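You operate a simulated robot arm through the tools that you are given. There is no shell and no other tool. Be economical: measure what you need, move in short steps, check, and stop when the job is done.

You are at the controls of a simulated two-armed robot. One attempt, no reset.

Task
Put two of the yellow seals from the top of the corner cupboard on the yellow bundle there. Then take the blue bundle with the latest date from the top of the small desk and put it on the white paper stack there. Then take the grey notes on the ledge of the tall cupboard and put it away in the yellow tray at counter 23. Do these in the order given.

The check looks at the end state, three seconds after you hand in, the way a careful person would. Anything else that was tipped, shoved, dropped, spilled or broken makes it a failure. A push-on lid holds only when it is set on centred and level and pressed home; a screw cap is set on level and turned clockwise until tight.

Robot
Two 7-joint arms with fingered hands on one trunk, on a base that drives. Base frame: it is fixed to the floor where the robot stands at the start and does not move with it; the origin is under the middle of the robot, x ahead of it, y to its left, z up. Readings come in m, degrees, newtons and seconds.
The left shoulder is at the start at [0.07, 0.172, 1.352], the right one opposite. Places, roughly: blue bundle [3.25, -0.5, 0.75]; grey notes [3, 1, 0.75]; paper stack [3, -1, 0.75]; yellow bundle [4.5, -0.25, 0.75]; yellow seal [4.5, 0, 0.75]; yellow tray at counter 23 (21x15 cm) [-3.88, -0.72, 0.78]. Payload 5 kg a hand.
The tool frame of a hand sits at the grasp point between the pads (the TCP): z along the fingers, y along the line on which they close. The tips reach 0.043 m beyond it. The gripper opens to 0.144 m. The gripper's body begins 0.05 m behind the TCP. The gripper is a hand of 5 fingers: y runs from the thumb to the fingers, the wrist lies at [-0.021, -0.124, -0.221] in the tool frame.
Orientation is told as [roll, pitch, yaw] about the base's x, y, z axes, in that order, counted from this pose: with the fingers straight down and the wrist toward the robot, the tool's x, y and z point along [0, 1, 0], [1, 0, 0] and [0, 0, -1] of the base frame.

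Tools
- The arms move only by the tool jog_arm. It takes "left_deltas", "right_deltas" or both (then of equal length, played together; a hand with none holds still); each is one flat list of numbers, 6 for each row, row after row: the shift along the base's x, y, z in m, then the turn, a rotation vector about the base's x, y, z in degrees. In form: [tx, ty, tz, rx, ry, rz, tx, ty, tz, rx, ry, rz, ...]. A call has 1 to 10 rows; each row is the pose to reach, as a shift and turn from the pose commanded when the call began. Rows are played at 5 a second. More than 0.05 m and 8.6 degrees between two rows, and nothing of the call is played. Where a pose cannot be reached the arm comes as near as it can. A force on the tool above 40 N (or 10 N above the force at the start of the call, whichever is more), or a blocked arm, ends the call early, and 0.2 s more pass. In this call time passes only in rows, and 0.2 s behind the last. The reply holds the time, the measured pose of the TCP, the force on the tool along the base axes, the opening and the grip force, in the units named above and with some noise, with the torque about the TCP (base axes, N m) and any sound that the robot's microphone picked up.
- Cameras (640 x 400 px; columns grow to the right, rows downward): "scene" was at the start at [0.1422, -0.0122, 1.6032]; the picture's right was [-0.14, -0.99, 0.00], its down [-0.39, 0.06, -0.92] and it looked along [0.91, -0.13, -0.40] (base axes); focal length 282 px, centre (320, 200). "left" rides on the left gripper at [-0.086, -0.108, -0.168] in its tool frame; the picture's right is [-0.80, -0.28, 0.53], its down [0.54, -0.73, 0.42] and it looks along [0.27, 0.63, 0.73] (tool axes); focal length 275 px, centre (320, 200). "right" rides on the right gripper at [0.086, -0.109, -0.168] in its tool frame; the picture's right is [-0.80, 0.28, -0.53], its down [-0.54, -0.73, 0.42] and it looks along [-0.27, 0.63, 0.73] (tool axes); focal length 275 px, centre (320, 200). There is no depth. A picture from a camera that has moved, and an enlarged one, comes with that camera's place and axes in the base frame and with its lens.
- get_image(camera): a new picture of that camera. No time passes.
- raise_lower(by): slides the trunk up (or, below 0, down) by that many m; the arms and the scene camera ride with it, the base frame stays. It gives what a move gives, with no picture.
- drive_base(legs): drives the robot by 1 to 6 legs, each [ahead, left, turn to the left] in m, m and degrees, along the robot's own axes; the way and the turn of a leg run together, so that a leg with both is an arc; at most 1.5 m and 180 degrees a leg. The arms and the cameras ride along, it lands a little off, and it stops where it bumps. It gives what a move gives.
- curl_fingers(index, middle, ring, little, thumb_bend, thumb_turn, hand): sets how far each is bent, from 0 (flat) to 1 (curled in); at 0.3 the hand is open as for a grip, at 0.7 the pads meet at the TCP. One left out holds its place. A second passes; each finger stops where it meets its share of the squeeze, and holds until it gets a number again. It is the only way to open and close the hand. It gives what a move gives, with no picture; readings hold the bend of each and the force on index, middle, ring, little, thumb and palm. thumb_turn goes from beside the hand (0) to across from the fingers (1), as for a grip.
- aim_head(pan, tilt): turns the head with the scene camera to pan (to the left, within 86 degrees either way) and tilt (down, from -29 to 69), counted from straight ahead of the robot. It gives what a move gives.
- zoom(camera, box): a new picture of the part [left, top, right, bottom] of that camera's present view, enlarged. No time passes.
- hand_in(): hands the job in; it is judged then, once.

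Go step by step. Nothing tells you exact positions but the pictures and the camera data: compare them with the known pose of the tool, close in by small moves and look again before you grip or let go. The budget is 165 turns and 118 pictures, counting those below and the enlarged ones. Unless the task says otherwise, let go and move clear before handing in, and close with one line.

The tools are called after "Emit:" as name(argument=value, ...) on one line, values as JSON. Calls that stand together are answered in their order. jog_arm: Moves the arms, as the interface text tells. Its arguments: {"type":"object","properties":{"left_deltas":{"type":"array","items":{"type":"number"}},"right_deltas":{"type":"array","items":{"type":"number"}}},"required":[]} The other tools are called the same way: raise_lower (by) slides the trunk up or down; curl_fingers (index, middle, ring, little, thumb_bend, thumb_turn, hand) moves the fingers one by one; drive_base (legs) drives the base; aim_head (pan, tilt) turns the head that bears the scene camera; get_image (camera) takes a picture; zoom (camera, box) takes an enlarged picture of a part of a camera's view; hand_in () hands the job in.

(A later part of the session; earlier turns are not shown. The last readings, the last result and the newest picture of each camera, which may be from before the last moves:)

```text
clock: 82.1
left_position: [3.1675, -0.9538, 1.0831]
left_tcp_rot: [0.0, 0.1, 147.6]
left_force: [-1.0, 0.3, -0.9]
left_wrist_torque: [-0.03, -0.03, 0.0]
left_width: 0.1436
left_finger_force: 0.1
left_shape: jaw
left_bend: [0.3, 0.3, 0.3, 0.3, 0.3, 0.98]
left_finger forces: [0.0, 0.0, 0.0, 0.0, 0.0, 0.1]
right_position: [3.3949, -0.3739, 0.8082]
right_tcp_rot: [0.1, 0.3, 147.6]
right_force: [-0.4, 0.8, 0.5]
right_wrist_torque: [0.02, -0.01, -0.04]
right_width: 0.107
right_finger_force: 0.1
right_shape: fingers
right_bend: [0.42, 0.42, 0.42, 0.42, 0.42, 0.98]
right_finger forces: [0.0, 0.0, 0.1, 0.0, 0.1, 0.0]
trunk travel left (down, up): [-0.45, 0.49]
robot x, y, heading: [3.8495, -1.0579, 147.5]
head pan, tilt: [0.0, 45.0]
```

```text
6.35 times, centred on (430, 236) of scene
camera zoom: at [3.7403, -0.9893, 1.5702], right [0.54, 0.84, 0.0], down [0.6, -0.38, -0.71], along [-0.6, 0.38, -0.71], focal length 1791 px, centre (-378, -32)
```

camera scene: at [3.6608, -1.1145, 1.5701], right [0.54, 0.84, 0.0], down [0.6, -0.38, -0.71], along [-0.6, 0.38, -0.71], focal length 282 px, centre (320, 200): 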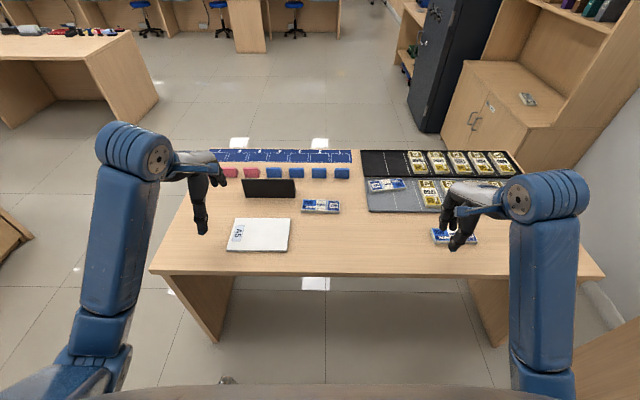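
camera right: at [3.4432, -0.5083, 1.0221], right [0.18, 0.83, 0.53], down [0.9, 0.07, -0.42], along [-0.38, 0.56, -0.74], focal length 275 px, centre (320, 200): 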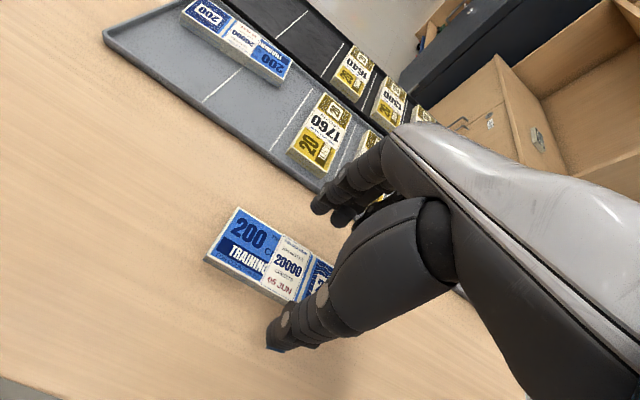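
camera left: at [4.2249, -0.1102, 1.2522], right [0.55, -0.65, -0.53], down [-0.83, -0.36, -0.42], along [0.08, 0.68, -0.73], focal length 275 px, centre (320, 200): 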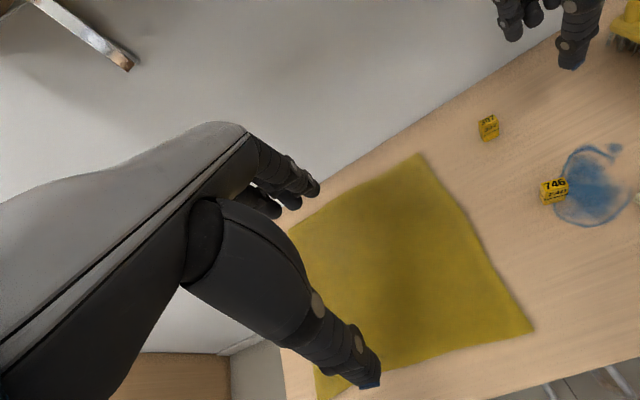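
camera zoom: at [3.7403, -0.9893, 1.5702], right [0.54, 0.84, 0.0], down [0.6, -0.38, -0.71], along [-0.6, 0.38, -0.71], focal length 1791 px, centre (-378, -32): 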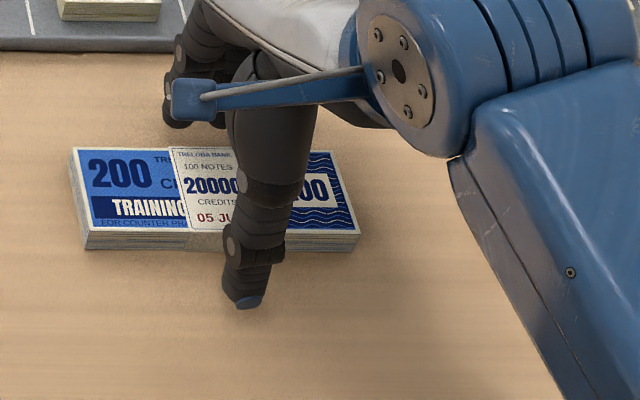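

The hand straddles the bundle. I'll nudge 6 mm forward, lower 4 mm, and close.

Emit:
jog_arm(right_deltas=[-0.005, 0.003, -0.003, 0, 0, 0])

Emit:
curl_fingers(hand="right", index=0.58, middle=0.58, ring=0.58, little=0.58, thumb_bend=0.58)

Emit:
zoom(camera="right", box=[200, 170, 420, 308])

```text
clock: 82.5
left_position: [3.1672, -0.9535, 1.0834]
left_tcp_rot: [0.1, 0.0, 147.7]
left_force: [-0.4, -0.1, 0.3]
left_wrist_torque: [0.0, 0.01, 0.02]
left_width: 0.144
left_finger_force: 0.2
left_shape: jaw
left_bend: [0.3, 0.3, 0.3, 0.3, 0.3, 0.98]
left_finger forces: [0.1, 0.0, 0.1, 0.0, 0.0, 0.1]
right_position: [3.3884, -0.3724, 0.8042]
right_tcp_rot: [0.1, 0.3, 147.7]
right_force: [-0.6, -0.2, 0.2]
right_wrist_torque: [0.03, 0.0, 0.0]
right_width: 0.107
right_finger_force: 0.0
right_shape: fingers
right_bend: [0.42, 0.42, 0.42, 0.42, 0.42, 0.98]
right_finger forces: [0.0, 0.0, 0.1, 0.0, 0.1, 0.0]
trunk travel left (down, up): [-0.45, 0.49]
robot x, y, heading: [3.8532, -1.0599, 147.6]
head pan, tilt: [0.0, 45.0]
```

```text
clock: 83.5
left_position: [3.1678, -0.9549, 1.0844]
left_tcp_rot: [0.0, -0.1, 147.6]
left_force: [1.3, 0.5, -0.2]
left_wrist_torque: [-0.03, 0.0, -0.01]
left_width: 0.1436
left_finger_force: 0.0
left_shape: jaw
left_bend: [0.3, 0.3, 0.3, 0.3, 0.3, 0.98]
left_finger forces: [0.1, 0.1, 0.0, 0.1, 0.0, 0.0]
right_position: [3.39, -0.372, 0.8054]
right_tcp_rot: [0.0, 0.3, 147.8]
right_force: [0.0, 0.7, -0.1]
right_wrist_torque: [-0.03, -0.05, -0.01]
right_width: 0.0627
right_finger_force: 4.6
right_shape: fingers
right_bend: [0.55, 0.56, 0.57, 0.57, 0.54, 0.97]
right_finger forces: [2.2, 1.7, 0.5, 0.0, 4.4, 0.0]
trunk travel left (down, up): [-0.45, 0.49]
robot x, y, heading: [3.8561, -1.0609, 147.7]
head pan, tilt: [0.0, 45.0]
```

```text
2.90 times, centred on (310, 239) of right
camera zoom: at [3.4359, -0.5028, 0.972], right [0.18, 0.83, 0.53], down [0.91, 0.07, -0.42], along [-0.38, 0.56, -0.74], focal length 798 px, centre (349, 87)
```

zoom: 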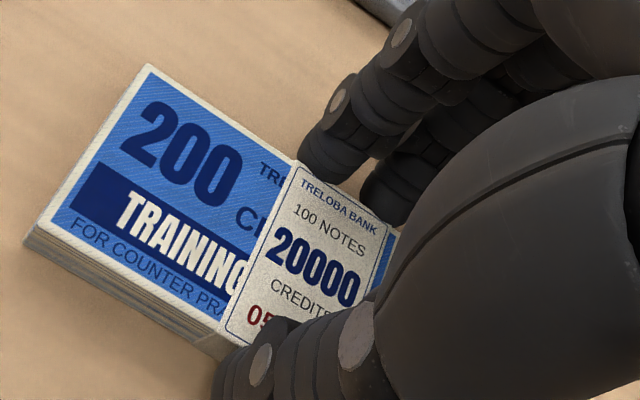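

Contact on all sides. I'll squeeze firmer and lift a little as a test.

Emit:
curl_fingers(hand="right", index=0.64, middle=0.64, ring=0.64, little=0.64, thumb_bend=0.64)

Emit:
jog_arm(right_deltas=[0, 0, 0.03, 0, 0, 0])

Emit:
get_image(camera="right")

```text
clock: 84.5
left_position: [3.1674, -0.9548, 1.0825]
left_tcp_rot: [-0.1, 0.0, 147.6]
left_force: [0.2, 0.4, -0.7]
left_wrist_torque: [0.03, 0.01, 0.01]
left_width: 0.1439
left_finger_force: 0.0
left_shape: jaw
left_bend: [0.3, 0.3, 0.3, 0.3, 0.3, 0.98]
left_finger forces: [0.1, 0.0, 0.0, 0.0, 0.1, 0.1]
right_position: [3.3902, -0.3727, 0.805]
right_tcp_rot: [0.1, 0.3, 147.7]
right_force: [-0.5, 1.9, 3.3]
right_wrist_torque: [-0.01, -0.13, 0.08]
right_width: 0.0612
right_finger_force: 15.7
right_shape: fingers
right_bend: [0.58, 0.6, 0.62, 0.64, 0.54, 0.96]
right_finger forces: [7.1, 6.2, 2.4, 0.0, 15.7, 0.0]
trunk travel left (down, up): [-0.45, 0.49]
robot x, y, heading: [3.8491, -1.0595, 147.8]
head pan, tilt: [0.0, 45.0]
```

```text
clock: 84.9
left_position: [3.1678, -0.9545, 1.0833]
left_tcp_rot: [0.0, 0.0, 147.6]
left_force: [0.0, 0.3, -0.7]
left_wrist_torque: [0.02, 0.03, 0.01]
left_width: 0.1438
left_finger_force: 0.1
left_shape: jaw
left_bend: [0.3, 0.3, 0.3, 0.3, 0.3, 0.98]
left_finger forces: [0.1, 0.0, 0.1, 0.0, 0.0, 0.0]
right_position: [3.3893, -0.3717, 0.835]
right_tcp_rot: [0.0, 0.4, 147.9]
right_force: [-0.8, -0.6, -1.8]
right_wrist_torque: [0.03, 0.04, 0.0]
right_width: 0.0608
right_finger_force: 14.2
right_shape: fingers
right_bend: [0.58, 0.6, 0.63, 0.64, 0.54, 0.96]
right_finger forces: [7.5, 5.4, 1.5, 0.0, 13.8, 0.0]
trunk travel left (down, up): [-0.45, 0.49]
robot x, y, heading: [3.8471, -1.0604, 147.6]
head pan, tilt: [0.0, 45.0]
```

```text
64 pictures are left
camera right: at [3.436, -0.5031, 1.0018], right [0.18, 0.83, 0.53], down [0.91, 0.07, -0.42], along [-0.38, 0.56, -0.74], focal length 275 px, centre (320, 200)
```

right: 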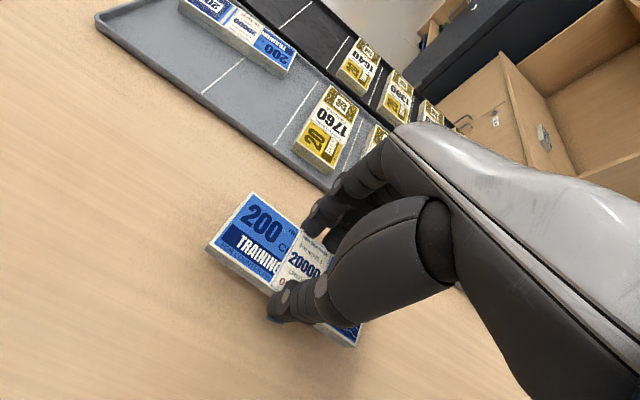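

The bundle is in hand. I'll raise it and drive 0.70 m left so that it comes over the paper stack.

Emit:
jog_arm(right_deltas=[0, 0, 0.05, 0, 0, 0, 0, 0, 0.1, 0, 0, 0, 0, 0, 0.13, 0, 0, 0])

Emit:
drive_base(legs=[[0, 0.7, 0]])

Emit:
get_image(camera="scene")

Emit:
get_image(camera="right")

```text
clock: 85.7
left_position: [3.167, -0.9531, 1.083]
left_tcp_rot: [0.0, 0.0, 147.6]
left_force: [-0.1, 0.5, -1.1]
left_wrist_torque: [-0.01, 0.03, 0.02]
left_width: 0.1435
left_finger_force: 0.0
left_shape: jaw
left_bend: [0.3, 0.3, 0.3, 0.3, 0.3, 0.98]
left_finger forces: [0.0, 0.0, 0.1, 0.1, 0.0, 0.1]
right_position: [3.3902, -0.3718, 0.9662]
right_tcp_rot: [0.2, 0.5, 147.6]
right_force: [0.1, 0.0, -1.0]
right_wrist_torque: [0.02, 0.04, 0.0]
right_width: 0.0607
right_finger_force: 14.3
right_shape: fingers
right_bend: [0.58, 0.6, 0.63, 0.64, 0.54, 0.96]
right_finger forces: [7.5, 5.3, 1.5, 0.0, 13.6, 0.0]
trunk travel left (down, up): [-0.45, 0.49]
robot x, y, heading: [3.8498, -1.0595, 147.7]
head pan, tilt: [0.0, 45.0]
```

```text
clock: 89.5
left_position: [2.7911, -1.5443, 1.0835]
left_tcp_rot: [0.0, 0.1, 147.6]
left_force: [0.6, -0.3, -0.1]
left_wrist_torque: [0.02, 0.02, 0.03]
left_width: 0.1436
left_finger_force: 0.0
left_shape: jaw
left_bend: [0.3, 0.3, 0.3, 0.3, 0.3, 0.98]
left_finger forces: [0.1, 0.0, 0.1, 0.0, 0.0, 0.0]
right_position: [3.0134, -0.9637, 0.9654]
right_tcp_rot: [0.0, 0.4, 147.6]
right_force: [-0.1, -0.2, -1.3]
right_wrist_torque: [0.06, 0.01, 0.03]
right_width: 0.0609
right_finger_force: 13.9
right_shape: fingers
right_bend: [0.58, 0.6, 0.63, 0.64, 0.54, 0.96]
right_finger forces: [7.5, 5.4, 1.4, 0.0, 13.6, 0.1]
trunk travel left (down, up): [-0.45, 0.49]
robot x, y, heading: [3.4705, -1.6554, 147.5]
head pan, tilt: [0.0, 45.0]
```

```text
63 pictures are left
camera scene: at [3.3644, -1.5818, 1.5701], right [0.54, 0.84, 0.0], down [0.6, -0.38, -0.71], along [-0.6, 0.38, -0.71], focal length 282 px, centre (320, 200)
```

scene: 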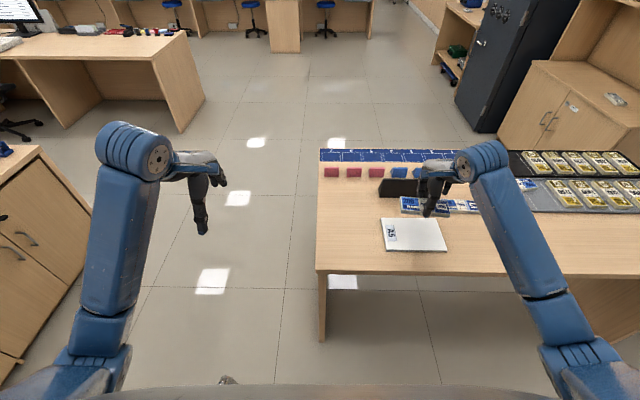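

```text
62 pictures are left
camera right: at [3.0599, -1.0944, 1.1325], right [0.18, 0.83, 0.53], down [0.91, 0.07, -0.42], along [-0.38, 0.56, -0.74], focal length 275 px, centre (320, 200)
```

right: 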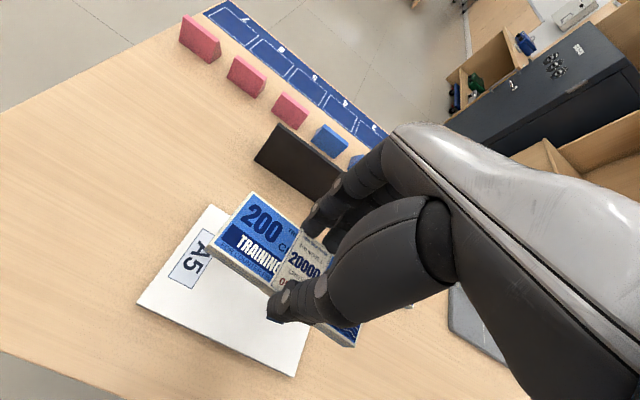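

The hand is centred over the A5 paper stack within a few millimetres. Lowering.

Emit:
jog_arm(right_deltas=[0.002, 0.002, -0.04, 0, 0, 0, 0.002, 0.002, -0.08, 0, 0, 0, 0.002, 0.002, -0.12, 0, 0, 0])

Emit:
get_image(camera="right")

Emit:
zoom(camera="scene", box=[360, 190, 480, 265])

```text
clock: 90.3
left_position: [2.7921, -1.546, 1.0831]
left_tcp_rot: [0.0, 0.0, 147.6]
left_force: [0.3, 0.9, -0.4]
left_wrist_torque: [0.03, -0.01, -0.02]
left_width: 0.1438
left_finger_force: 0.2
left_shape: jaw
left_bend: [0.3, 0.3, 0.3, 0.3, 0.3, 0.98]
left_finger forces: [0.1, 0.0, 0.1, 0.1, 0.1, 0.1]
right_position: [3.0177, -0.9581, 0.8456]
right_tcp_rot: [0.1, 0.2, 147.6]
right_force: [-0.2, 0.1, -0.3]
right_wrist_torque: [0.0, -0.01, 0.0]
right_width: 0.0606
right_finger_force: 13.5
right_shape: fingers
right_bend: [0.58, 0.6, 0.63, 0.64, 0.54, 0.96]
right_finger forces: [7.7, 5.5, 1.3, 0.1, 13.5, 0.1]
trunk travel left (down, up): [-0.45, 0.49]
robot x, y, heading: [3.4781, -1.6547, 147.7]
head pan, tilt: [0.0, 45.0]
```

```text
61 pictures are left
camera right: at [3.0615, -1.0902, 1.0116], right [0.18, 0.83, 0.53], down [0.91, 0.07, -0.42], along [-0.38, 0.56, -0.74], focal length 275 px, centre (320, 200)
```

right: 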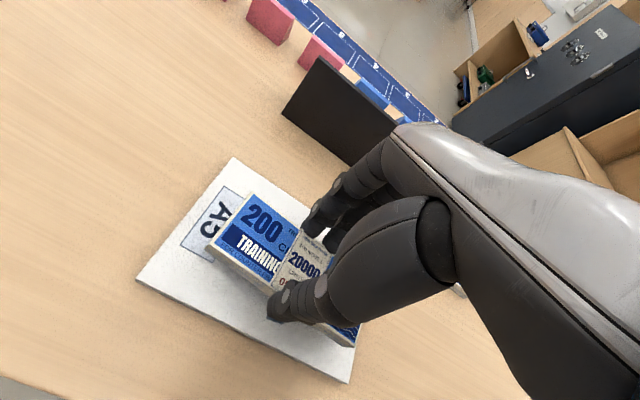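

```text
5.33 times, centred on (420, 228) of scene
camera zoom: at [3.364, -1.5815, 1.5701], right [0.54, 0.84, 0.0], down [0.6, -0.38, -0.71], along [-0.6, 0.38, -0.71], focal length 1504 px, centre (-213, 53)
```

zoom: 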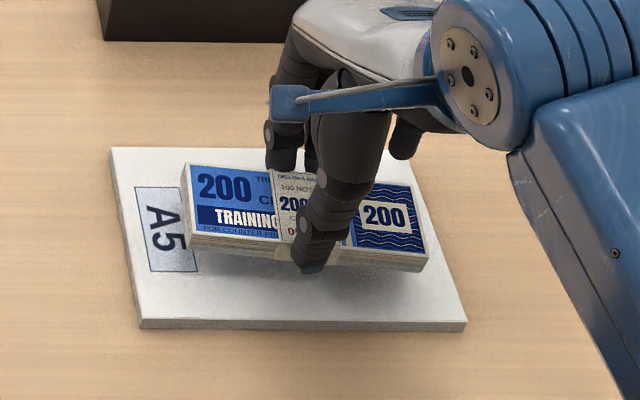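

Centred over the stack, slightly tilted. I'll lower until contact.

Emit:
jog_arm(right_deltas=[0, 0, -0.01, 0, 0, 0, 0, 0, -0.016, 0, 0, 0, 0, 0, -0.02, 0, 0, 0])

Emit:
zoom(camera="scene", box=[360, 190, 480, 265])

```text
clock: 91.1
left_position: [2.7926, -1.5463, 1.0828]
left_tcp_rot: [0.0, 0.1, 147.6]
left_force: [-0.3, 0.2, 0.2]
left_wrist_torque: [-0.02, -0.01, 0.0]
left_width: 0.1439
left_finger_force: 0.0
left_shape: jaw
left_bend: [0.3, 0.3, 0.3, 0.3, 0.3, 0.98]
left_finger forces: [0.0, 0.0, 0.1, 0.1, 0.1, 0.0]
right_position: [3.016, -0.9613, 0.8253]
right_tcp_rot: [0.0, 0.4, 147.6]
right_force: [0.0, 0.9, -0.3]
right_wrist_torque: [0.05, -0.01, -0.02]
right_width: 0.061
right_finger_force: 13.6
right_shape: fingers
right_bend: [0.58, 0.6, 0.63, 0.64, 0.54, 0.96]
right_finger forces: [7.6, 5.6, 1.3, 0.0, 13.3, 0.0]
trunk travel left (down, up): [-0.45, 0.49]
robot x, y, heading: [3.4773, -1.6528, 147.7]
head pan, tilt: [0.0, 45.0]
```

```text
5.33 times, centred on (420, 228) of scene
camera zoom: at [3.3645, -1.582, 1.5701], right [0.54, 0.84, 0.0], down [0.6, -0.38, -0.71], along [-0.6, 0.38, -0.71], focal length 1504 px, centre (-213, 53)
```

zoom: 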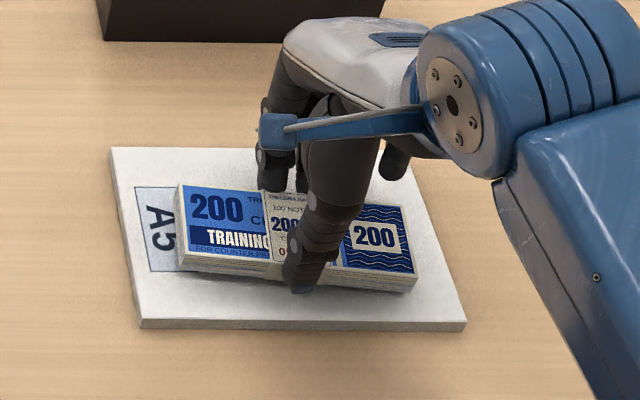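

Emit:
jog_arm(right_deltas=[0, 0, -0.003, 0, 0, 0, 0, 0, -0.006, 0, 0, 0])

```text
clock: 91.7
left_position: [2.7915, -1.5465, 1.0827]
left_tcp_rot: [0.0, 0.0, 147.6]
left_force: [0.0, -0.4, 0.0]
left_wrist_torque: [0.02, 0.0, 0.01]
left_width: 0.1435
left_finger_force: 0.1
left_shape: jaw
left_bend: [0.3, 0.3, 0.3, 0.3, 0.3, 0.98]
left_finger forces: [0.0, 0.0, 0.0, 0.1, 0.0, 0.0]
right_position: [3.016, -0.9597, 0.8194]
right_tcp_rot: [0.1, 0.2, 147.7]
right_force: [0.5, -0.7, -0.1]
right_wrist_torque: [0.01, -0.06, 0.0]
right_width: 0.0607
right_finger_force: 14.0
right_shape: fingers
right_bend: [0.58, 0.6, 0.63, 0.64, 0.54, 0.96]
right_finger forces: [7.5, 5.4, 2.3, 0.0, 13.8, 0.1]
trunk travel left (down, up): [-0.45, 0.49]
robot x, y, heading: [3.4775, -1.652, 147.6]
head pan, tilt: [0.0, 45.0]
```

Emit:
jog_arm(right_deltas=[0, 0, -0.002, 0, 0, 0, 0, 0, -0.004, 0, 0, 0])

Emit:
zoom(camera="right", box=[180, 150, 420, 300])

```text
clock: 92.3
left_position: [2.7921, -1.547, 1.084]
left_tcp_rot: [0.0, -0.1, 147.6]
left_force: [0.5, -0.1, -0.6]
left_wrist_torque: [0.02, -0.02, 0.02]
left_width: 0.1437
left_finger_force: 0.1
left_shape: jaw
left_bend: [0.3, 0.3, 0.3, 0.3, 0.3, 0.98]
left_finger forces: [0.0, 0.0, 0.1, 0.1, 0.0, 0.0]
right_position: [3.0155, -0.961, 0.8175]
right_tcp_rot: [0.1, 0.2, 147.8]
right_force: [-1.1, 0.6, 6.0]
right_wrist_torque: [0.02, -0.22, 0.03]
right_width: 0.0609
right_finger_force: 16.9
right_shape: fingers
right_bend: [0.58, 0.6, 0.63, 0.64, 0.55, 0.96]
right_finger forces: [7.7, 5.8, 4.6, 0.0, 16.1, 0.0]
trunk travel left (down, up): [-0.45, 0.49]
robot x, y, heading: [3.4734, -1.6497, 147.6]
head pan, tilt: [0.0, 45.0]
```

```text
2.67 times, centred on (300, 225) of right
camera zoom: at [3.0618, -1.0924, 0.984], right [0.18, 0.83, 0.53], down [0.9, 0.07, -0.42], along [-0.38, 0.56, -0.73], focal length 734 px, centre (373, 133)
```

zoom: 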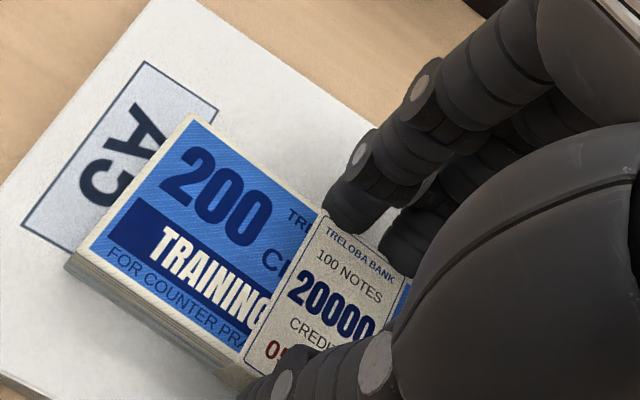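

Contact made. I'll open the fingers slightly, raise a few mm, and open fully.

Emit:
curl_fingers(hand="right", index=0.52, middle=0.52, ring=0.52, little=0.52, thumb_bend=0.5)

Emit:
jog_arm(right_deltas=[0, 0, 0.005, 0, 0, 0])

Emit:
curl_fingers(hand="right", index=0.44, middle=0.44, ring=0.44, little=0.44, thumb_bend=0.42)

Emit:
zoom(camera="scene", box=[360, 190, 480, 265])

```text
clock: 93.3
left_position: [2.7918, -1.5462, 1.0828]
left_tcp_rot: [0.0, 0.0, 147.6]
left_force: [0.1, 0.4, -0.2]
left_wrist_torque: [-0.03, -0.01, 0.01]
left_width: 0.1437
left_finger_force: 0.1
left_shape: jaw
left_bend: [0.3, 0.3, 0.3, 0.3, 0.3, 0.98]
left_finger forces: [0.0, 0.0, 0.0, 0.0, 0.0, 0.1]
right_position: [3.0161, -0.9615, 0.815]
right_tcp_rot: [0.1, 0.3, 147.8]
right_force: [0.6, 0.8, 0.1]
right_wrist_torque: [-0.04, 0.01, 0.02]
right_width: 0.0745
right_finger_force: 0.0
right_shape: fingers
right_bend: [0.52, 0.52, 0.52, 0.52, 0.5, 0.97]
right_finger forces: [0.0, 0.0, 0.1, 0.0, 0.0, 0.1]
trunk travel left (down, up): [-0.45, 0.49]
robot x, y, heading: [3.4765, -1.6536, 147.5]
head pan, tilt: [0.0, 45.0]
```

```text
clock: 93.7
left_position: [2.7922, -1.5459, 1.0833]
left_tcp_rot: [0.1, -0.1, 147.6]
left_force: [0.6, 0.0, -0.2]
left_wrist_torque: [0.02, -0.01, -0.01]
left_width: 0.1439
left_finger_force: 0.1
left_shape: jaw
left_bend: [0.3, 0.3, 0.3, 0.3, 0.3, 0.98]
left_finger forces: [0.0, 0.1, 0.0, 0.0, 0.0, 0.0]
right_position: [3.0155, -0.9602, 0.822]
right_tcp_rot: [0.1, 0.3, 147.7]
right_force: [-0.4, 0.2, -0.4]
right_wrist_torque: [-0.01, 0.0, -0.02]
right_width: 0.0745
right_finger_force: 0.1
right_shape: fingers
right_bend: [0.52, 0.52, 0.52, 0.52, 0.5, 0.97]
right_finger forces: [0.1, 0.1, 0.0, 0.0, 0.0, 0.1]
trunk travel left (down, up): [-0.45, 0.49]
robot x, y, heading: [3.4777, -1.655, 147.4]
head pan, tilt: [0.0, 45.0]
```

```text
clock: 94.7
left_position: [2.7919, -1.5461, 1.0838]
left_tcp_rot: [0.0, 0.0, 147.5]
left_force: [0.3, -0.8, 0.0]
left_wrist_torque: [-0.01, 0.01, -0.01]
left_width: 0.1439
left_finger_force: 0.1
left_shape: jaw
left_bend: [0.3, 0.3, 0.3, 0.3, 0.3, 0.98]
left_finger forces: [0.0, 0.0, 0.0, 0.0, 0.0, 0.0]
right_position: [3.0147, -0.9614, 0.8218]
right_tcp_rot: [0.0, 0.3, 147.7]
right_force: [0.1, 0.3, 0.1]
right_wrist_torque: [0.0, 0.02, -0.01]
right_width: 0.1033
right_finger_force: 0.1
right_shape: fingers
right_bend: [0.44, 0.44, 0.44, 0.44, 0.42, 0.97]
right_finger forces: [0.0, 0.0, 0.0, 0.0, 0.0, 0.0]
trunk travel left (down, up): [-0.45, 0.49]
robot x, y, heading: [3.4735, -1.6533, 147.5]
head pan, tilt: [0.0, 45.0]
```

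```text
5.33 times, centred on (420, 228) of scene
camera zoom: at [3.3645, -1.582, 1.5701], right [0.54, 0.84, 0.0], down [0.6, -0.38, -0.71], along [-0.6, 0.38, -0.71], focal length 1504 px, centre (-213, 53)
```

zoom: 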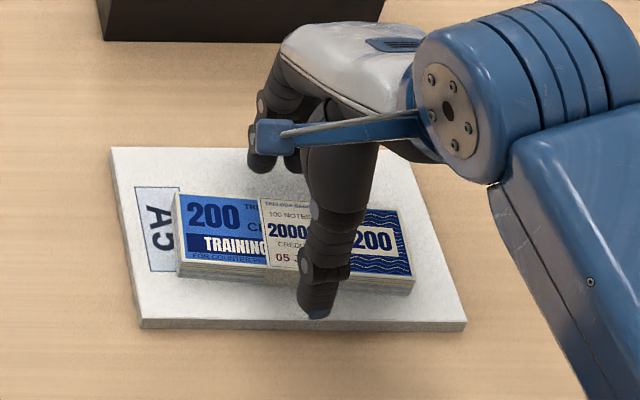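

The bundle lies flat on the stack. I'll raise the hand clear and check, then drive round to the tall cupboard.

Emit:
jog_arm(right_deltas=[0, 0, 0.05, 0, 0, 0, 0, 0, 0.1, 0, 0, 0, 0, 0, 0.15, 0, 0, 0, 0, 0, 0.2, 0, 0, 0, 0.035, -0.025, 0.22, 0, 0, 0, 0.07, -0.05, 0.23, 0, 0, 0])

Emit:
zoom(camera="scene", box=[340, 150, 500, 250])

Emit:
drive_base(legs=[[0, 0.76, 0], [1.05, 0, 0], [1.05, 0, 0]])

Emit:
aim_head(pan=-60, tilt=30)

Emit:
get_image(camera="scene")

```text
clock: 96.1
left_position: [2.7935, -1.5476, 1.0847]
left_tcp_rot: [0.0, 0.0, 147.6]
left_force: [-0.3, -0.9, 0.8]
left_wrist_torque: [0.06, 0.04, -0.03]
left_width: 0.1439
left_finger_force: 0.0
left_shape: jaw
left_bend: [0.3, 0.3, 0.3, 0.3, 0.3, 0.98]
left_finger forces: [0.0, 0.0, 0.1, 0.1, 0.0, 0.0]
right_position: [3.0865, -1.012, 1.0529]
right_tcp_rot: [0.1, 0.4, 147.7]
right_force: [0.5, -0.8, 0.2]
right_wrist_torque: [0.0, 0.01, -0.02]
right_width: 0.1037
right_finger_force: 0.0
right_shape: fingers
right_bend: [0.44, 0.44, 0.44, 0.44, 0.42, 0.97]
right_finger forces: [0.0, 0.1, 0.1, 0.0, 0.1, 0.1]
trunk travel left (down, up): [-0.45, 0.49]
robot x, y, heading: [3.4746, -1.654, 147.6]
head pan, tilt: [0.0, 45.0]
```

```text
4.00 times, centred on (420, 200) of scene
camera zoom: at [3.3664, -1.5829, 1.5704], right [0.54, 0.84, 0.0], down [0.6, -0.38, -0.71], along [-0.6, 0.38, -0.71], focal length 1128 px, centre (-80, 200)
```

zoom: 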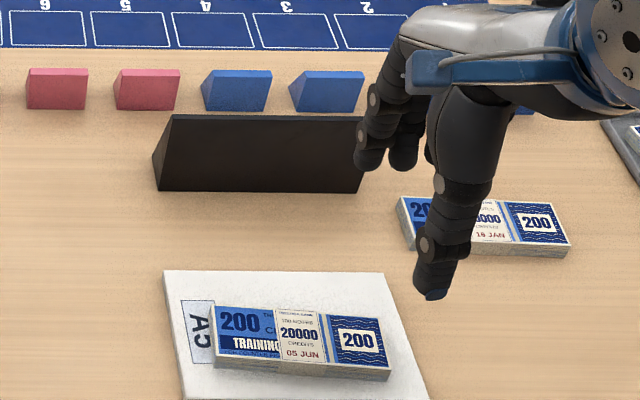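

```text
clock: 110.1
left_position: [0.6076, -1.1131, 1.0834]
left_tcp_rot: [0.0, 0.0, 149.0]
left_force: [-0.6, 0.0, 0.1]
left_wrist_torque: [-0.03, -0.02, -0.04]
left_width: 0.1439
left_finger_force: 0.0
left_shape: jaw
left_bend: [0.3, 0.3, 0.3, 0.3, 0.3, 0.98]
left_finger forces: [0.0, 0.1, 0.1, 0.0, 0.0, 0.1]
right_position: [0.8882, -0.5692, 1.0519]
right_tcp_rot: [0.1, 0.3, 149.1]
right_force: [0.0, 0.2, 0.2]
right_wrist_torque: [-0.01, 0.0, 0.04]
right_width: 0.104
right_finger_force: 0.0
right_shape: fingers
right_bend: [0.44, 0.44, 0.44, 0.44, 0.42, 0.97]
right_finger forces: [0.1, 0.0, 0.1, 0.0, 0.0, 0.0]
trunk travel left (down, up): [-0.45, 0.49]
robot x, y, heading: [1.2928, -1.2058, 149.1]
head pan, tilt: [0.0, 45.0]
```

```text
clock: 111.4
left_position: [0.6089, -1.1126, 1.0828]
left_tcp_rot: [0.0, 0.0, 149.0]
left_force: [-0.3, 0.5, 0.3]
left_wrist_torque: [0.01, 0.0, 0.0]
left_width: 0.1438
left_finger_force: 0.1
left_shape: jaw
left_bend: [0.3, 0.3, 0.3, 0.3, 0.3, 0.98]
left_finger forces: [0.1, 0.1, 0.0, 0.0, 0.0, 0.0]
right_position: [0.887, -0.5692, 1.0531]
right_tcp_rot: [0.0, 0.3, 149.1]
right_force: [0.5, -0.5, -0.9]
right_wrist_torque: [-0.01, 0.0, -0.01]
right_width: 0.1036
right_finger_force: 0.2
right_shape: fingers
right_bend: [0.44, 0.44, 0.44, 0.44, 0.42, 0.97]
right_finger forces: [0.1, 0.1, 0.1, 0.0, 0.0, 0.0]
trunk travel left (down, up): [-0.45, 0.49]
robot x, y, heading: [1.2958, -1.2028, 148.8]
head pan, tilt: [-60.0, 30.0]
```

```text
55 pictures are left
camera scene: at [1.2529, -1.0859, 1.5927], right [1.0, -0.02, 0.0], down [-0.01, -0.5, -0.87], along [0.01, 0.87, -0.5], focal length 282 px, centre (320, 200)
```

scene: 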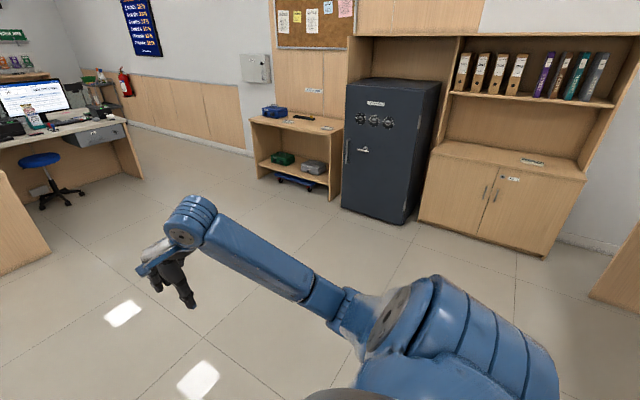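

The blue bundle is well placed on the stack. The grey notes lie on the tall cupboard's ledge near [2.9, 0.85]. I'll turn and approach.

Emit:
drive_base(legs=[[0, 0, -91.8], [0.94, 0, 0], [0.6, 0, 0]])

Emit:
aim_head(pan=-10, tilt=35)

Emit:
get_image(camera="scene")

```text
clock: 123.3
left_position: [2.2823, 0.7733, 1.0825]
left_tcp_rot: [0.1, 0.1, 56.3]
left_force: [-0.6, -0.4, 0.2]
left_wrist_torque: [0.0, 0.01, 0.01]
left_width: 0.1438
left_finger_force: 0.0
left_shape: jaw
left_bend: [0.3, 0.3, 0.3, 0.3, 0.3, 0.98]
left_finger forces: [0.0, 0.1, 0.1, 0.0, 0.0, 0.1]
right_position: [2.8103, 0.4681, 1.0523]
right_tcp_rot: [0.0, 0.3, 56.4]
right_force: [0.5, 0.5, -0.1]
right_wrist_torque: [-0.02, 0.02, -0.02]
right_width: 0.1035
right_finger_force: 0.1
right_shape: fingers
right_bend: [0.44, 0.44, 0.44, 0.44, 0.42, 0.97]
right_finger forces: [0.0, 0.0, 0.0, 0.1, 0.0, 0.1]
trunk travel left (down, up): [-0.45, 0.49]
robot x, y, heading: [2.1591, 0.0917, 56.3]
head pan, tilt: [-60.0, 30.0]
```

```text
clock: 124.5
left_position: [2.2812, 0.774, 1.0834]
left_tcp_rot: [0.0, 0.0, 56.2]
left_force: [0.1, 0.3, 0.2]
left_wrist_torque: [-0.01, 0.0, 0.01]
left_width: 0.1438
left_finger_force: 0.0
left_shape: jaw
left_bend: [0.3, 0.3, 0.3, 0.3, 0.3, 0.98]
left_finger forces: [0.0, 0.1, 0.0, 0.0, 0.0, 0.1]
right_position: [2.8111, 0.4676, 1.0524]
right_tcp_rot: [0.1, 0.4, 56.3]
right_force: [0.6, -0.3, -0.7]
right_wrist_torque: [0.03, -0.03, 0.03]
right_width: 0.1039
right_finger_force: 0.0
right_shape: fingers
right_bend: [0.44, 0.44, 0.44, 0.44, 0.42, 0.97]
right_finger forces: [0.0, 0.0, 0.0, 0.1, 0.0, 0.0]
trunk travel left (down, up): [-0.45, 0.49]
robot x, y, heading: [2.1564, 0.0915, 56.3]
head pan, tilt: [-10.0, 35.0]
```

```text
54 pictures are left
camera scene: at [2.2469, 0.1993, 1.5849], right [0.72, -0.69, 0.0], down [-0.4, -0.41, -0.82], along [0.57, 0.59, -0.57], focal length 282 px, centre (320, 200)
```

scene: 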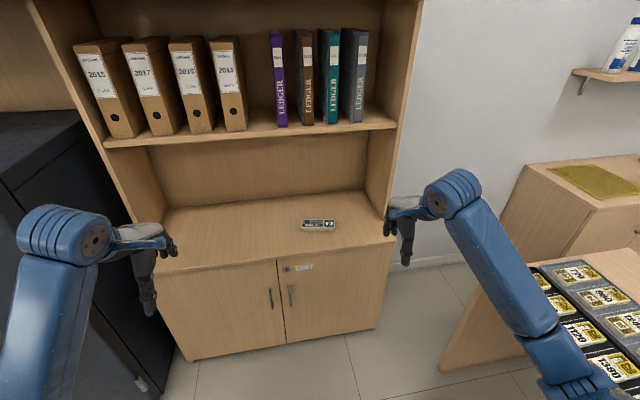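

Notes are at about 1.06 m ahead and 0.17 m right, in front of the bookcase part. I'll drive 0.32 m ahead and a little left.

Emit:
drive_base(legs=[[0.32, 0.05, 0]])

Emit:
aim_head(pan=-10, tilt=48)

Emit:
get_image(camera="scene")

Emit:
get_image(camera="right")

```text
clock: 126.7
left_position: [2.4126, 1.0635, 1.0835]
left_tcp_rot: [0.0, 0.0, 56.4]
left_force: [-0.4, -0.3, -0.3]
left_wrist_torque: [-0.04, 0.04, 0.01]
left_width: 0.1436
left_finger_force: 0.0
left_shape: jaw
left_bend: [0.3, 0.3, 0.3, 0.3, 0.3, 0.98]
left_finger forces: [0.0, 0.1, 0.0, 0.1, 0.1, 0.1]
right_position: [2.9424, 0.7593, 1.053]
right_tcp_rot: [0.2, 0.4, 56.4]
right_force: [-0.1, -0.3, 0.7]
right_wrist_torque: [-0.02, -0.02, 0.0]
right_width: 0.1035
right_finger_force: 0.1
right_shape: fingers
right_bend: [0.44, 0.44, 0.44, 0.44, 0.42, 0.97]
right_finger forces: [0.1, 0.0, 0.1, 0.0, 0.0, 0.0]
trunk travel left (down, up): [-0.45, 0.49]
robot x, y, heading: [2.2877, 0.3828, 56.3]
head pan, tilt: [-10.0, 35.0]
```

```text
clock: 127.4
left_position: [2.4126, 1.0638, 1.0822]
left_tcp_rot: [0.0, 0.0, 56.3]
left_force: [-0.8, -0.7, 0.4]
left_wrist_torque: [0.02, 0.0, -0.02]
left_width: 0.1438
left_finger_force: 0.1
left_shape: jaw
left_bend: [0.3, 0.3, 0.3, 0.3, 0.3, 0.98]
left_finger forces: [0.1, 0.1, 0.1, 0.0, 0.0, 0.0]
right_position: [2.9435, 0.7602, 1.052]
right_tcp_rot: [0.0, 0.4, 56.6]
right_force: [-0.4, 0.0, 0.0]
right_wrist_torque: [-0.02, 0.03, 0.03]
right_width: 0.1037
right_finger_force: 0.0
right_shape: fingers
right_bend: [0.44, 0.44, 0.44, 0.44, 0.42, 0.97]
right_finger forces: [0.0, 0.0, 0.0, 0.1, 0.1, 0.1]
trunk travel left (down, up): [-0.45, 0.49]
robot x, y, heading: [2.2896, 0.3824, 56.4]
head pan, tilt: [-10.0, 48.0]
```

```text
53 pictures are left
camera scene: at [2.3735, 0.4824, 1.5659], right [0.72, -0.69, 0.0], down [-0.51, -0.54, -0.67], along [0.46, 0.48, -0.74], focal length 282 px, centre (320, 200)
```

scene: 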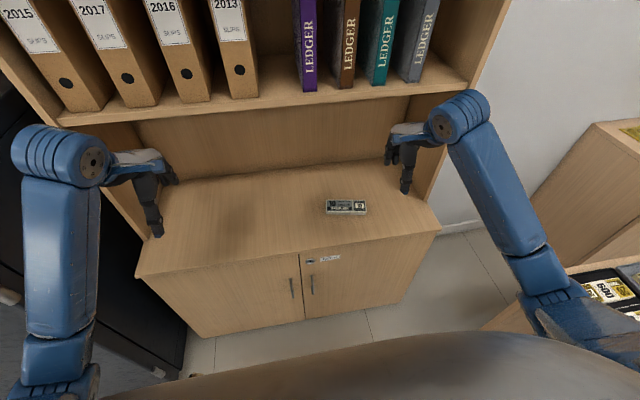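

```text
52 pictures are left
camera right: at [2.8122, 0.7166, 1.2186], right [0.82, -0.2, 0.53], down [0.05, -0.91, -0.42], along [0.57, 0.37, -0.74], focal length 275 px, centre (320, 200)
```

right: 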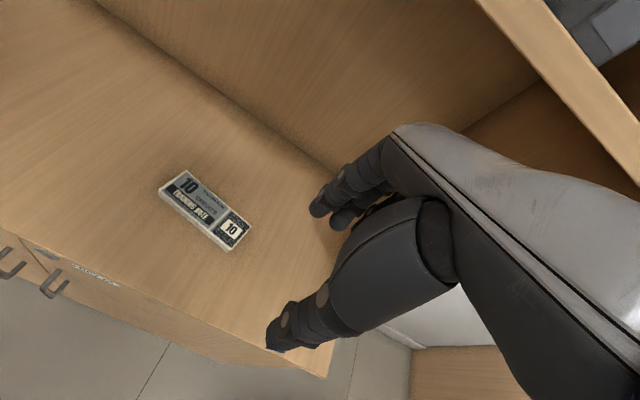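

Triangulated notes centre is about [2.922, 0.921, 0.757]. They're turned about 10° against my heading; I'll zoom to measure the angle.

Emit:
zoom(camera="scene", box=[305, 182, 385, 232])

```text
8.00 times, centred on (345, 207) of scene
camera zoom: at [2.3735, 0.4824, 1.5659], right [0.72, -0.69, 0.0], down [-0.51, -0.54, -0.67], along [0.46, 0.48, -0.74], focal length 2256 px, centre (120, 144)
```

zoom: 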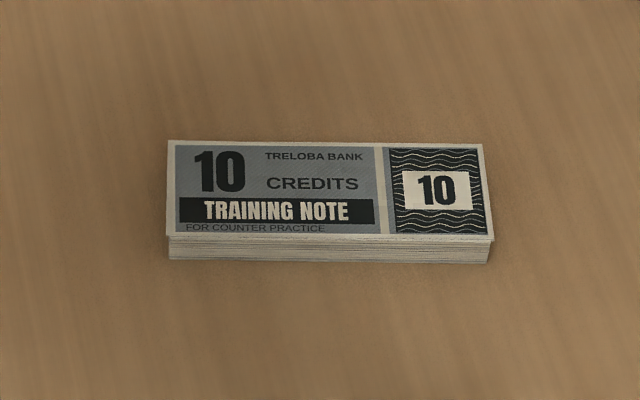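

The notes' long axis needs hand yaw about 45.4°. I'll move above them with that turn.

Emit:
jog_arm(right_deltas=[-0.005, 0.04, -0.01, 0, 0, -3, -0.01, 0.08, -0.03, 0, 0, -6, -0.015, 0.12, -0.06, 0, 0, -9, -0.0205, 0.157, -0.09, 0, 0, -11])

Emit:
get_image(camera="right")

Emit:
zoom(camera="scene", box=[285, 165, 445, 265])

```text
refused: row 3 steps farther than a row can; nothing moved
```

```text
50 pictures are left
camera right: at [2.8122, 0.7166, 1.2186], right [0.82, -0.2, 0.53], down [0.05, -0.91, -0.42], along [0.57, 0.37, -0.74], focal length 275 px, centre (320, 200)
```

right: 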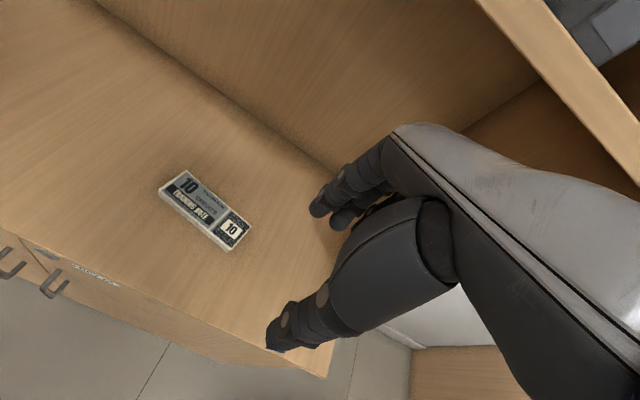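

```text
4.00 times, centred on (365, 215) of scene
camera zoom: at [2.3735, 0.4824, 1.5659], right [0.72, -0.69, 0.0], down [-0.51, -0.54, -0.67], along [0.46, 0.48, -0.74], focal length 1128 px, centre (140, 140)
```

zoom: 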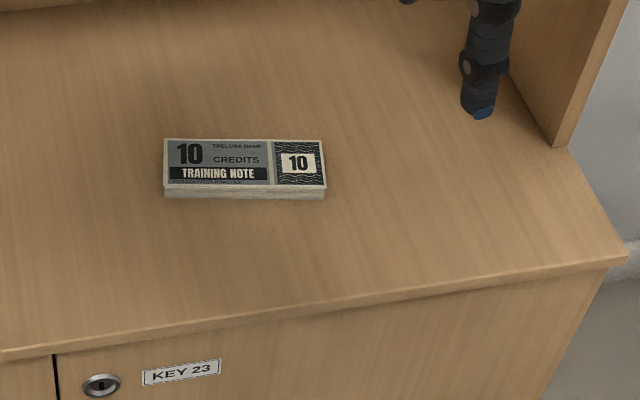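

Emit:
jog_arm(right_deltas=[-0.005, 0.035, -0.015, 0, 0, -3, -0.01, 0.07, -0.03, 0, 0, -6, -0.014, 0.105, -0.05, 0, 0, -9, -0.018, 0.135, -0.075, 0, 0, -11, -0.0205, 0.157, -0.1, 0, 0, -11])

Emit:
get_image(camera="right")

Emit:
zoom(camera="scene", box=[285, 165, 445, 265])

```text
clock: 128.6
left_position: [2.4116, 1.0647, 1.0832]
left_tcp_rot: [0.0, 0.0, 56.4]
left_force: [-0.8, 0.1, -0.7]
left_wrist_torque: [-0.02, 0.0, 0.0]
left_width: 0.1436
left_finger_force: 0.1
left_shape: jaw
left_bend: [0.3, 0.3, 0.3, 0.3, 0.3, 0.98]
left_finger forces: [0.0, 0.1, 0.0, 0.0, 0.0, 0.0]
right_position: [2.9193, 0.9174, 0.9527]
right_tcp_rot: [0.2, 0.3, 45.4]
right_force: [0.0, -0.2, -0.5]
right_wrist_torque: [-0.02, -0.02, 0.01]
right_width: 0.1036
right_finger_force: 0.1
right_shape: fingers
right_bend: [0.44, 0.44, 0.44, 0.44, 0.42, 0.97]
right_finger forces: [0.1, 0.0, 0.0, 0.0, 0.0, 0.0]
trunk travel left (down, up): [-0.45, 0.49]
robot x, y, heading: [2.2905, 0.3833, 56.3]
head pan, tilt: [-10.0, 48.0]
```

```text
48 pictures are left
camera right: at [2.7835, 0.8994, 1.1189], right [0.77, -0.36, 0.53], down [-0.12, -0.9, -0.42], along [0.63, 0.26, -0.74], focal length 275 px, centre (320, 200)
```

right: 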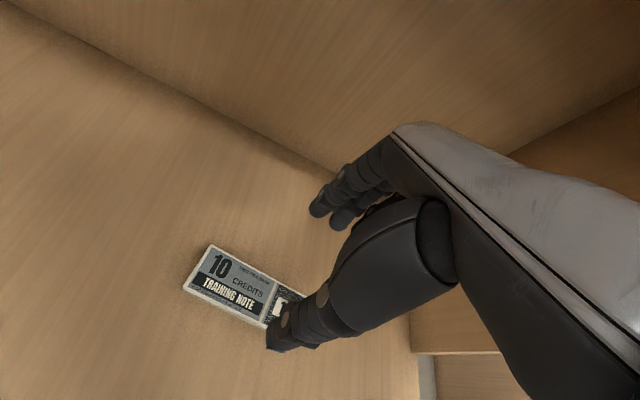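

```text
4.00 times, centred on (365, 215) of scene
camera zoom: at [2.3732, 0.4826, 1.5659], right [0.72, -0.69, 0.0], down [-0.51, -0.54, -0.67], along [0.46, 0.48, -0.74], focal length 1128 px, centre (140, 140)
```

zoom: 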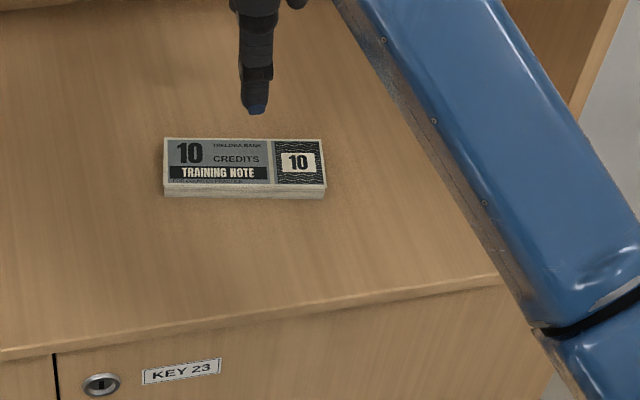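

Nearly centred; I'll shift a few mm and lower in stages.

Emit:
jog_arm(right_deltas=[-0.0035, 0.006, -0.045, 0, 0, 0, -0.0035, 0.006, -0.09, 0, 0, 0])

Emit:
get_image(camera="right")

```text
clock: 129.2
left_position: [2.4119, 1.0632, 1.0835]
left_tcp_rot: [0.0, 0.2, 56.4]
left_force: [-0.4, -0.2, -0.1]
left_wrist_torque: [0.0, 0.02, 0.02]
left_width: 0.1437
left_finger_force: 0.1
left_shape: jaw
left_bend: [0.3, 0.3, 0.3, 0.3, 0.3, 0.98]
left_finger forces: [0.0, 0.0, 0.0, 0.0, 0.1, 0.0]
right_position: [2.9188, 0.9221, 0.8605]
right_tcp_rot: [0.1, 0.3, 45.4]
right_force: [0.3, 0.9, 1.1]
right_wrist_torque: [-0.05, 0.03, 0.04]
right_width: 0.1034
right_finger_force: 0.0
right_shape: fingers
right_bend: [0.44, 0.44, 0.44, 0.44, 0.42, 0.97]
right_finger forces: [0.0, 0.0, 0.1, 0.0, 0.0, 0.0]
trunk travel left (down, up): [-0.45, 0.49]
robot x, y, heading: [2.2924, 0.382, 56.6]
head pan, tilt: [-10.0, 48.0]
```

```text
46 pictures are left
camera right: at [2.7824, 0.904, 1.0278], right [0.77, -0.36, 0.53], down [-0.12, -0.9, -0.42], along [0.63, 0.26, -0.74], focal length 275 px, centre (320, 200)
```

right: 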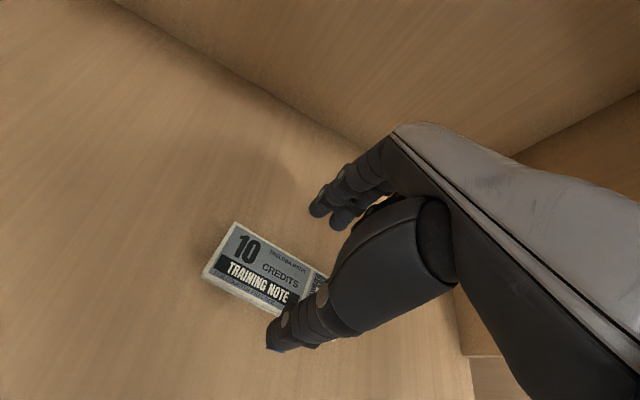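

Emit:
jog_arm(right_deltas=[-0.006, -0.003, -0.025, 0, 0, 0, -0.006, -0.003, -0.042, 0, 0, 0])

Emit:
zoom(camera="right", box=[200, 170, 420, 308])

Emit:
zoom(camera="scene", box=[305, 177, 405, 240])

```text
clock: 129.8
left_position: [2.4128, 1.0636, 1.0831]
left_tcp_rot: [0.0, 0.0, 56.4]
left_force: [0.5, -1.1, -0.4]
left_wrist_torque: [0.0, 0.02, -0.03]
left_width: 0.1438
left_finger_force: 0.1
left_shape: jaw
left_bend: [0.3, 0.3, 0.3, 0.3, 0.3, 0.98]
left_finger forces: [0.0, 0.0, 0.0, 0.0, 0.1, 0.0]
right_position: [2.9118, 0.9177, 0.8204]
right_tcp_rot: [0.1, 0.4, 45.5]
right_force: [-0.3, -0.2, -0.1]
right_wrist_torque: [0.01, 0.01, 0.0]
right_width: 0.1037
right_finger_force: 0.1
right_shape: fingers
right_bend: [0.44, 0.44, 0.44, 0.44, 0.42, 0.97]
right_finger forces: [0.1, 0.0, 0.0, 0.1, 0.1, 0.0]
trunk travel left (down, up): [-0.45, 0.49]
robot x, y, heading: [2.2912, 0.3842, 56.4]
head pan, tilt: [-10.0, 48.0]
```

```text
2.90 times, centred on (310, 239) of right
camera zoom: at [2.7761, 0.9012, 0.9854], right [0.77, -0.35, 0.53], down [-0.12, -0.9, -0.42], along [0.63, 0.26, -0.74], focal length 798 px, centre (349, 87)
```

zoom: 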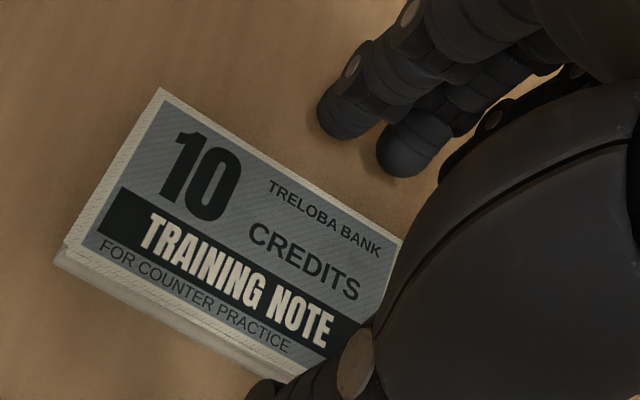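

```text
6.35 times, centred on (355, 208) of scene
camera zoom: at [2.3735, 0.4819, 1.566], right [0.72, -0.69, 0.0], down [-0.51, -0.54, -0.67], along [0.46, 0.48, -0.74], focal length 1791 px, centre (98, 146)
```

zoom: 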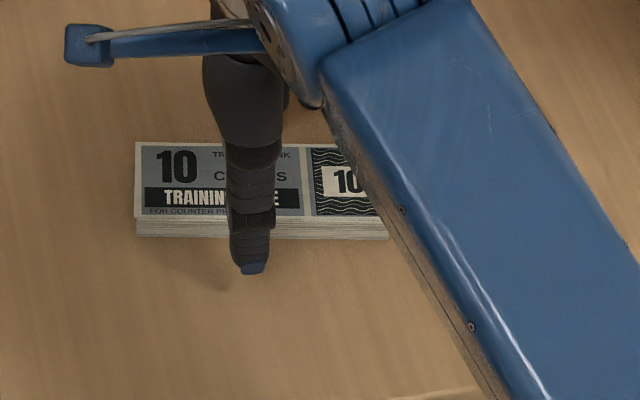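

Good straddle. I'll lower to the ledge level and close.

Emit:
jog_arm(right_deltas=[-0.003, -0.003, -0.008, 0, 0, 0, -0.003, -0.003, -0.014, 0, 0, 0])

Emit:
curl_fingers(hand="right", index=0.58, middle=0.58, ring=0.58, little=0.58, thumb_bend=0.58)

Emit:
zoom(camera="right", box=[200, 170, 420, 308])

```text
clock: 130.4
left_position: [2.4118, 1.0631, 1.0832]
left_tcp_rot: [0.1, 0.1, 56.4]
left_force: [0.4, 0.7, 0.4]
left_wrist_torque: [-0.03, 0.02, -0.01]
left_width: 0.1435
left_finger_force: 0.1
left_shape: jaw
left_bend: [0.3, 0.3, 0.3, 0.3, 0.3, 0.98]
left_finger forces: [0.1, 0.1, 0.1, 0.1, 0.1, 0.1]
right_position: [2.9108, 0.9153, 0.8051]
right_tcp_rot: [0.1, 0.3, 45.5]
right_force: [0.6, 0.1, 0.2]
right_wrist_torque: [0.02, 0.03, 0.01]
right_width: 0.1037
right_finger_force: 0.0
right_shape: fingers
right_bend: [0.44, 0.44, 0.44, 0.44, 0.42, 0.97]
right_finger forces: [0.0, 0.0, 0.0, 0.0, 0.1, 0.0]
trunk travel left (down, up): [-0.45, 0.49]
robot x, y, heading: [2.291, 0.3816, 56.4]
head pan, tilt: [-10.0, 48.0]
```

```text
clock: 131.4
left_position: [2.4126, 1.0632, 1.0844]
left_tcp_rot: [-0.1, 0.1, 56.4]
left_force: [0.4, 0.5, -0.6]
left_wrist_torque: [-0.03, 0.0, 0.03]
left_width: 0.1437
left_finger_force: 0.2
left_shape: jaw
left_bend: [0.3, 0.3, 0.3, 0.3, 0.3, 0.98]
left_finger forces: [0.0, 0.0, 0.1, 0.0, 0.0, 0.0]
right_position: [2.9094, 0.9152, 0.8052]
right_tcp_rot: [0.0, 0.4, 45.5]
right_force: [0.5, -0.4, 0.5]
right_wrist_torque: [-0.01, 0.01, -0.01]
right_width: 0.0626
right_finger_force: 4.6
right_shape: fingers
right_bend: [0.56, 0.56, 0.56, 0.57, 0.54, 0.97]
right_finger forces: [2.1, 1.6, 0.6, 0.1, 4.2, 0.0]
trunk travel left (down, up): [-0.45, 0.49]
robot x, y, heading: [2.2889, 0.3882, 56.5]
head pan, tilt: [-10.0, 48.0]
```

```text
2.90 times, centred on (310, 239) of right
camera zoom: at [2.7736, 0.898, 0.9719], right [0.77, -0.35, 0.53], down [-0.12, -0.9, -0.42], along [0.63, 0.26, -0.74], focal length 798 px, centre (349, 87)
```

zoom: 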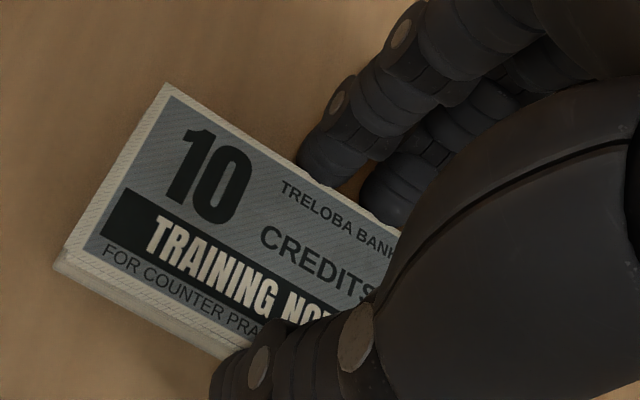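

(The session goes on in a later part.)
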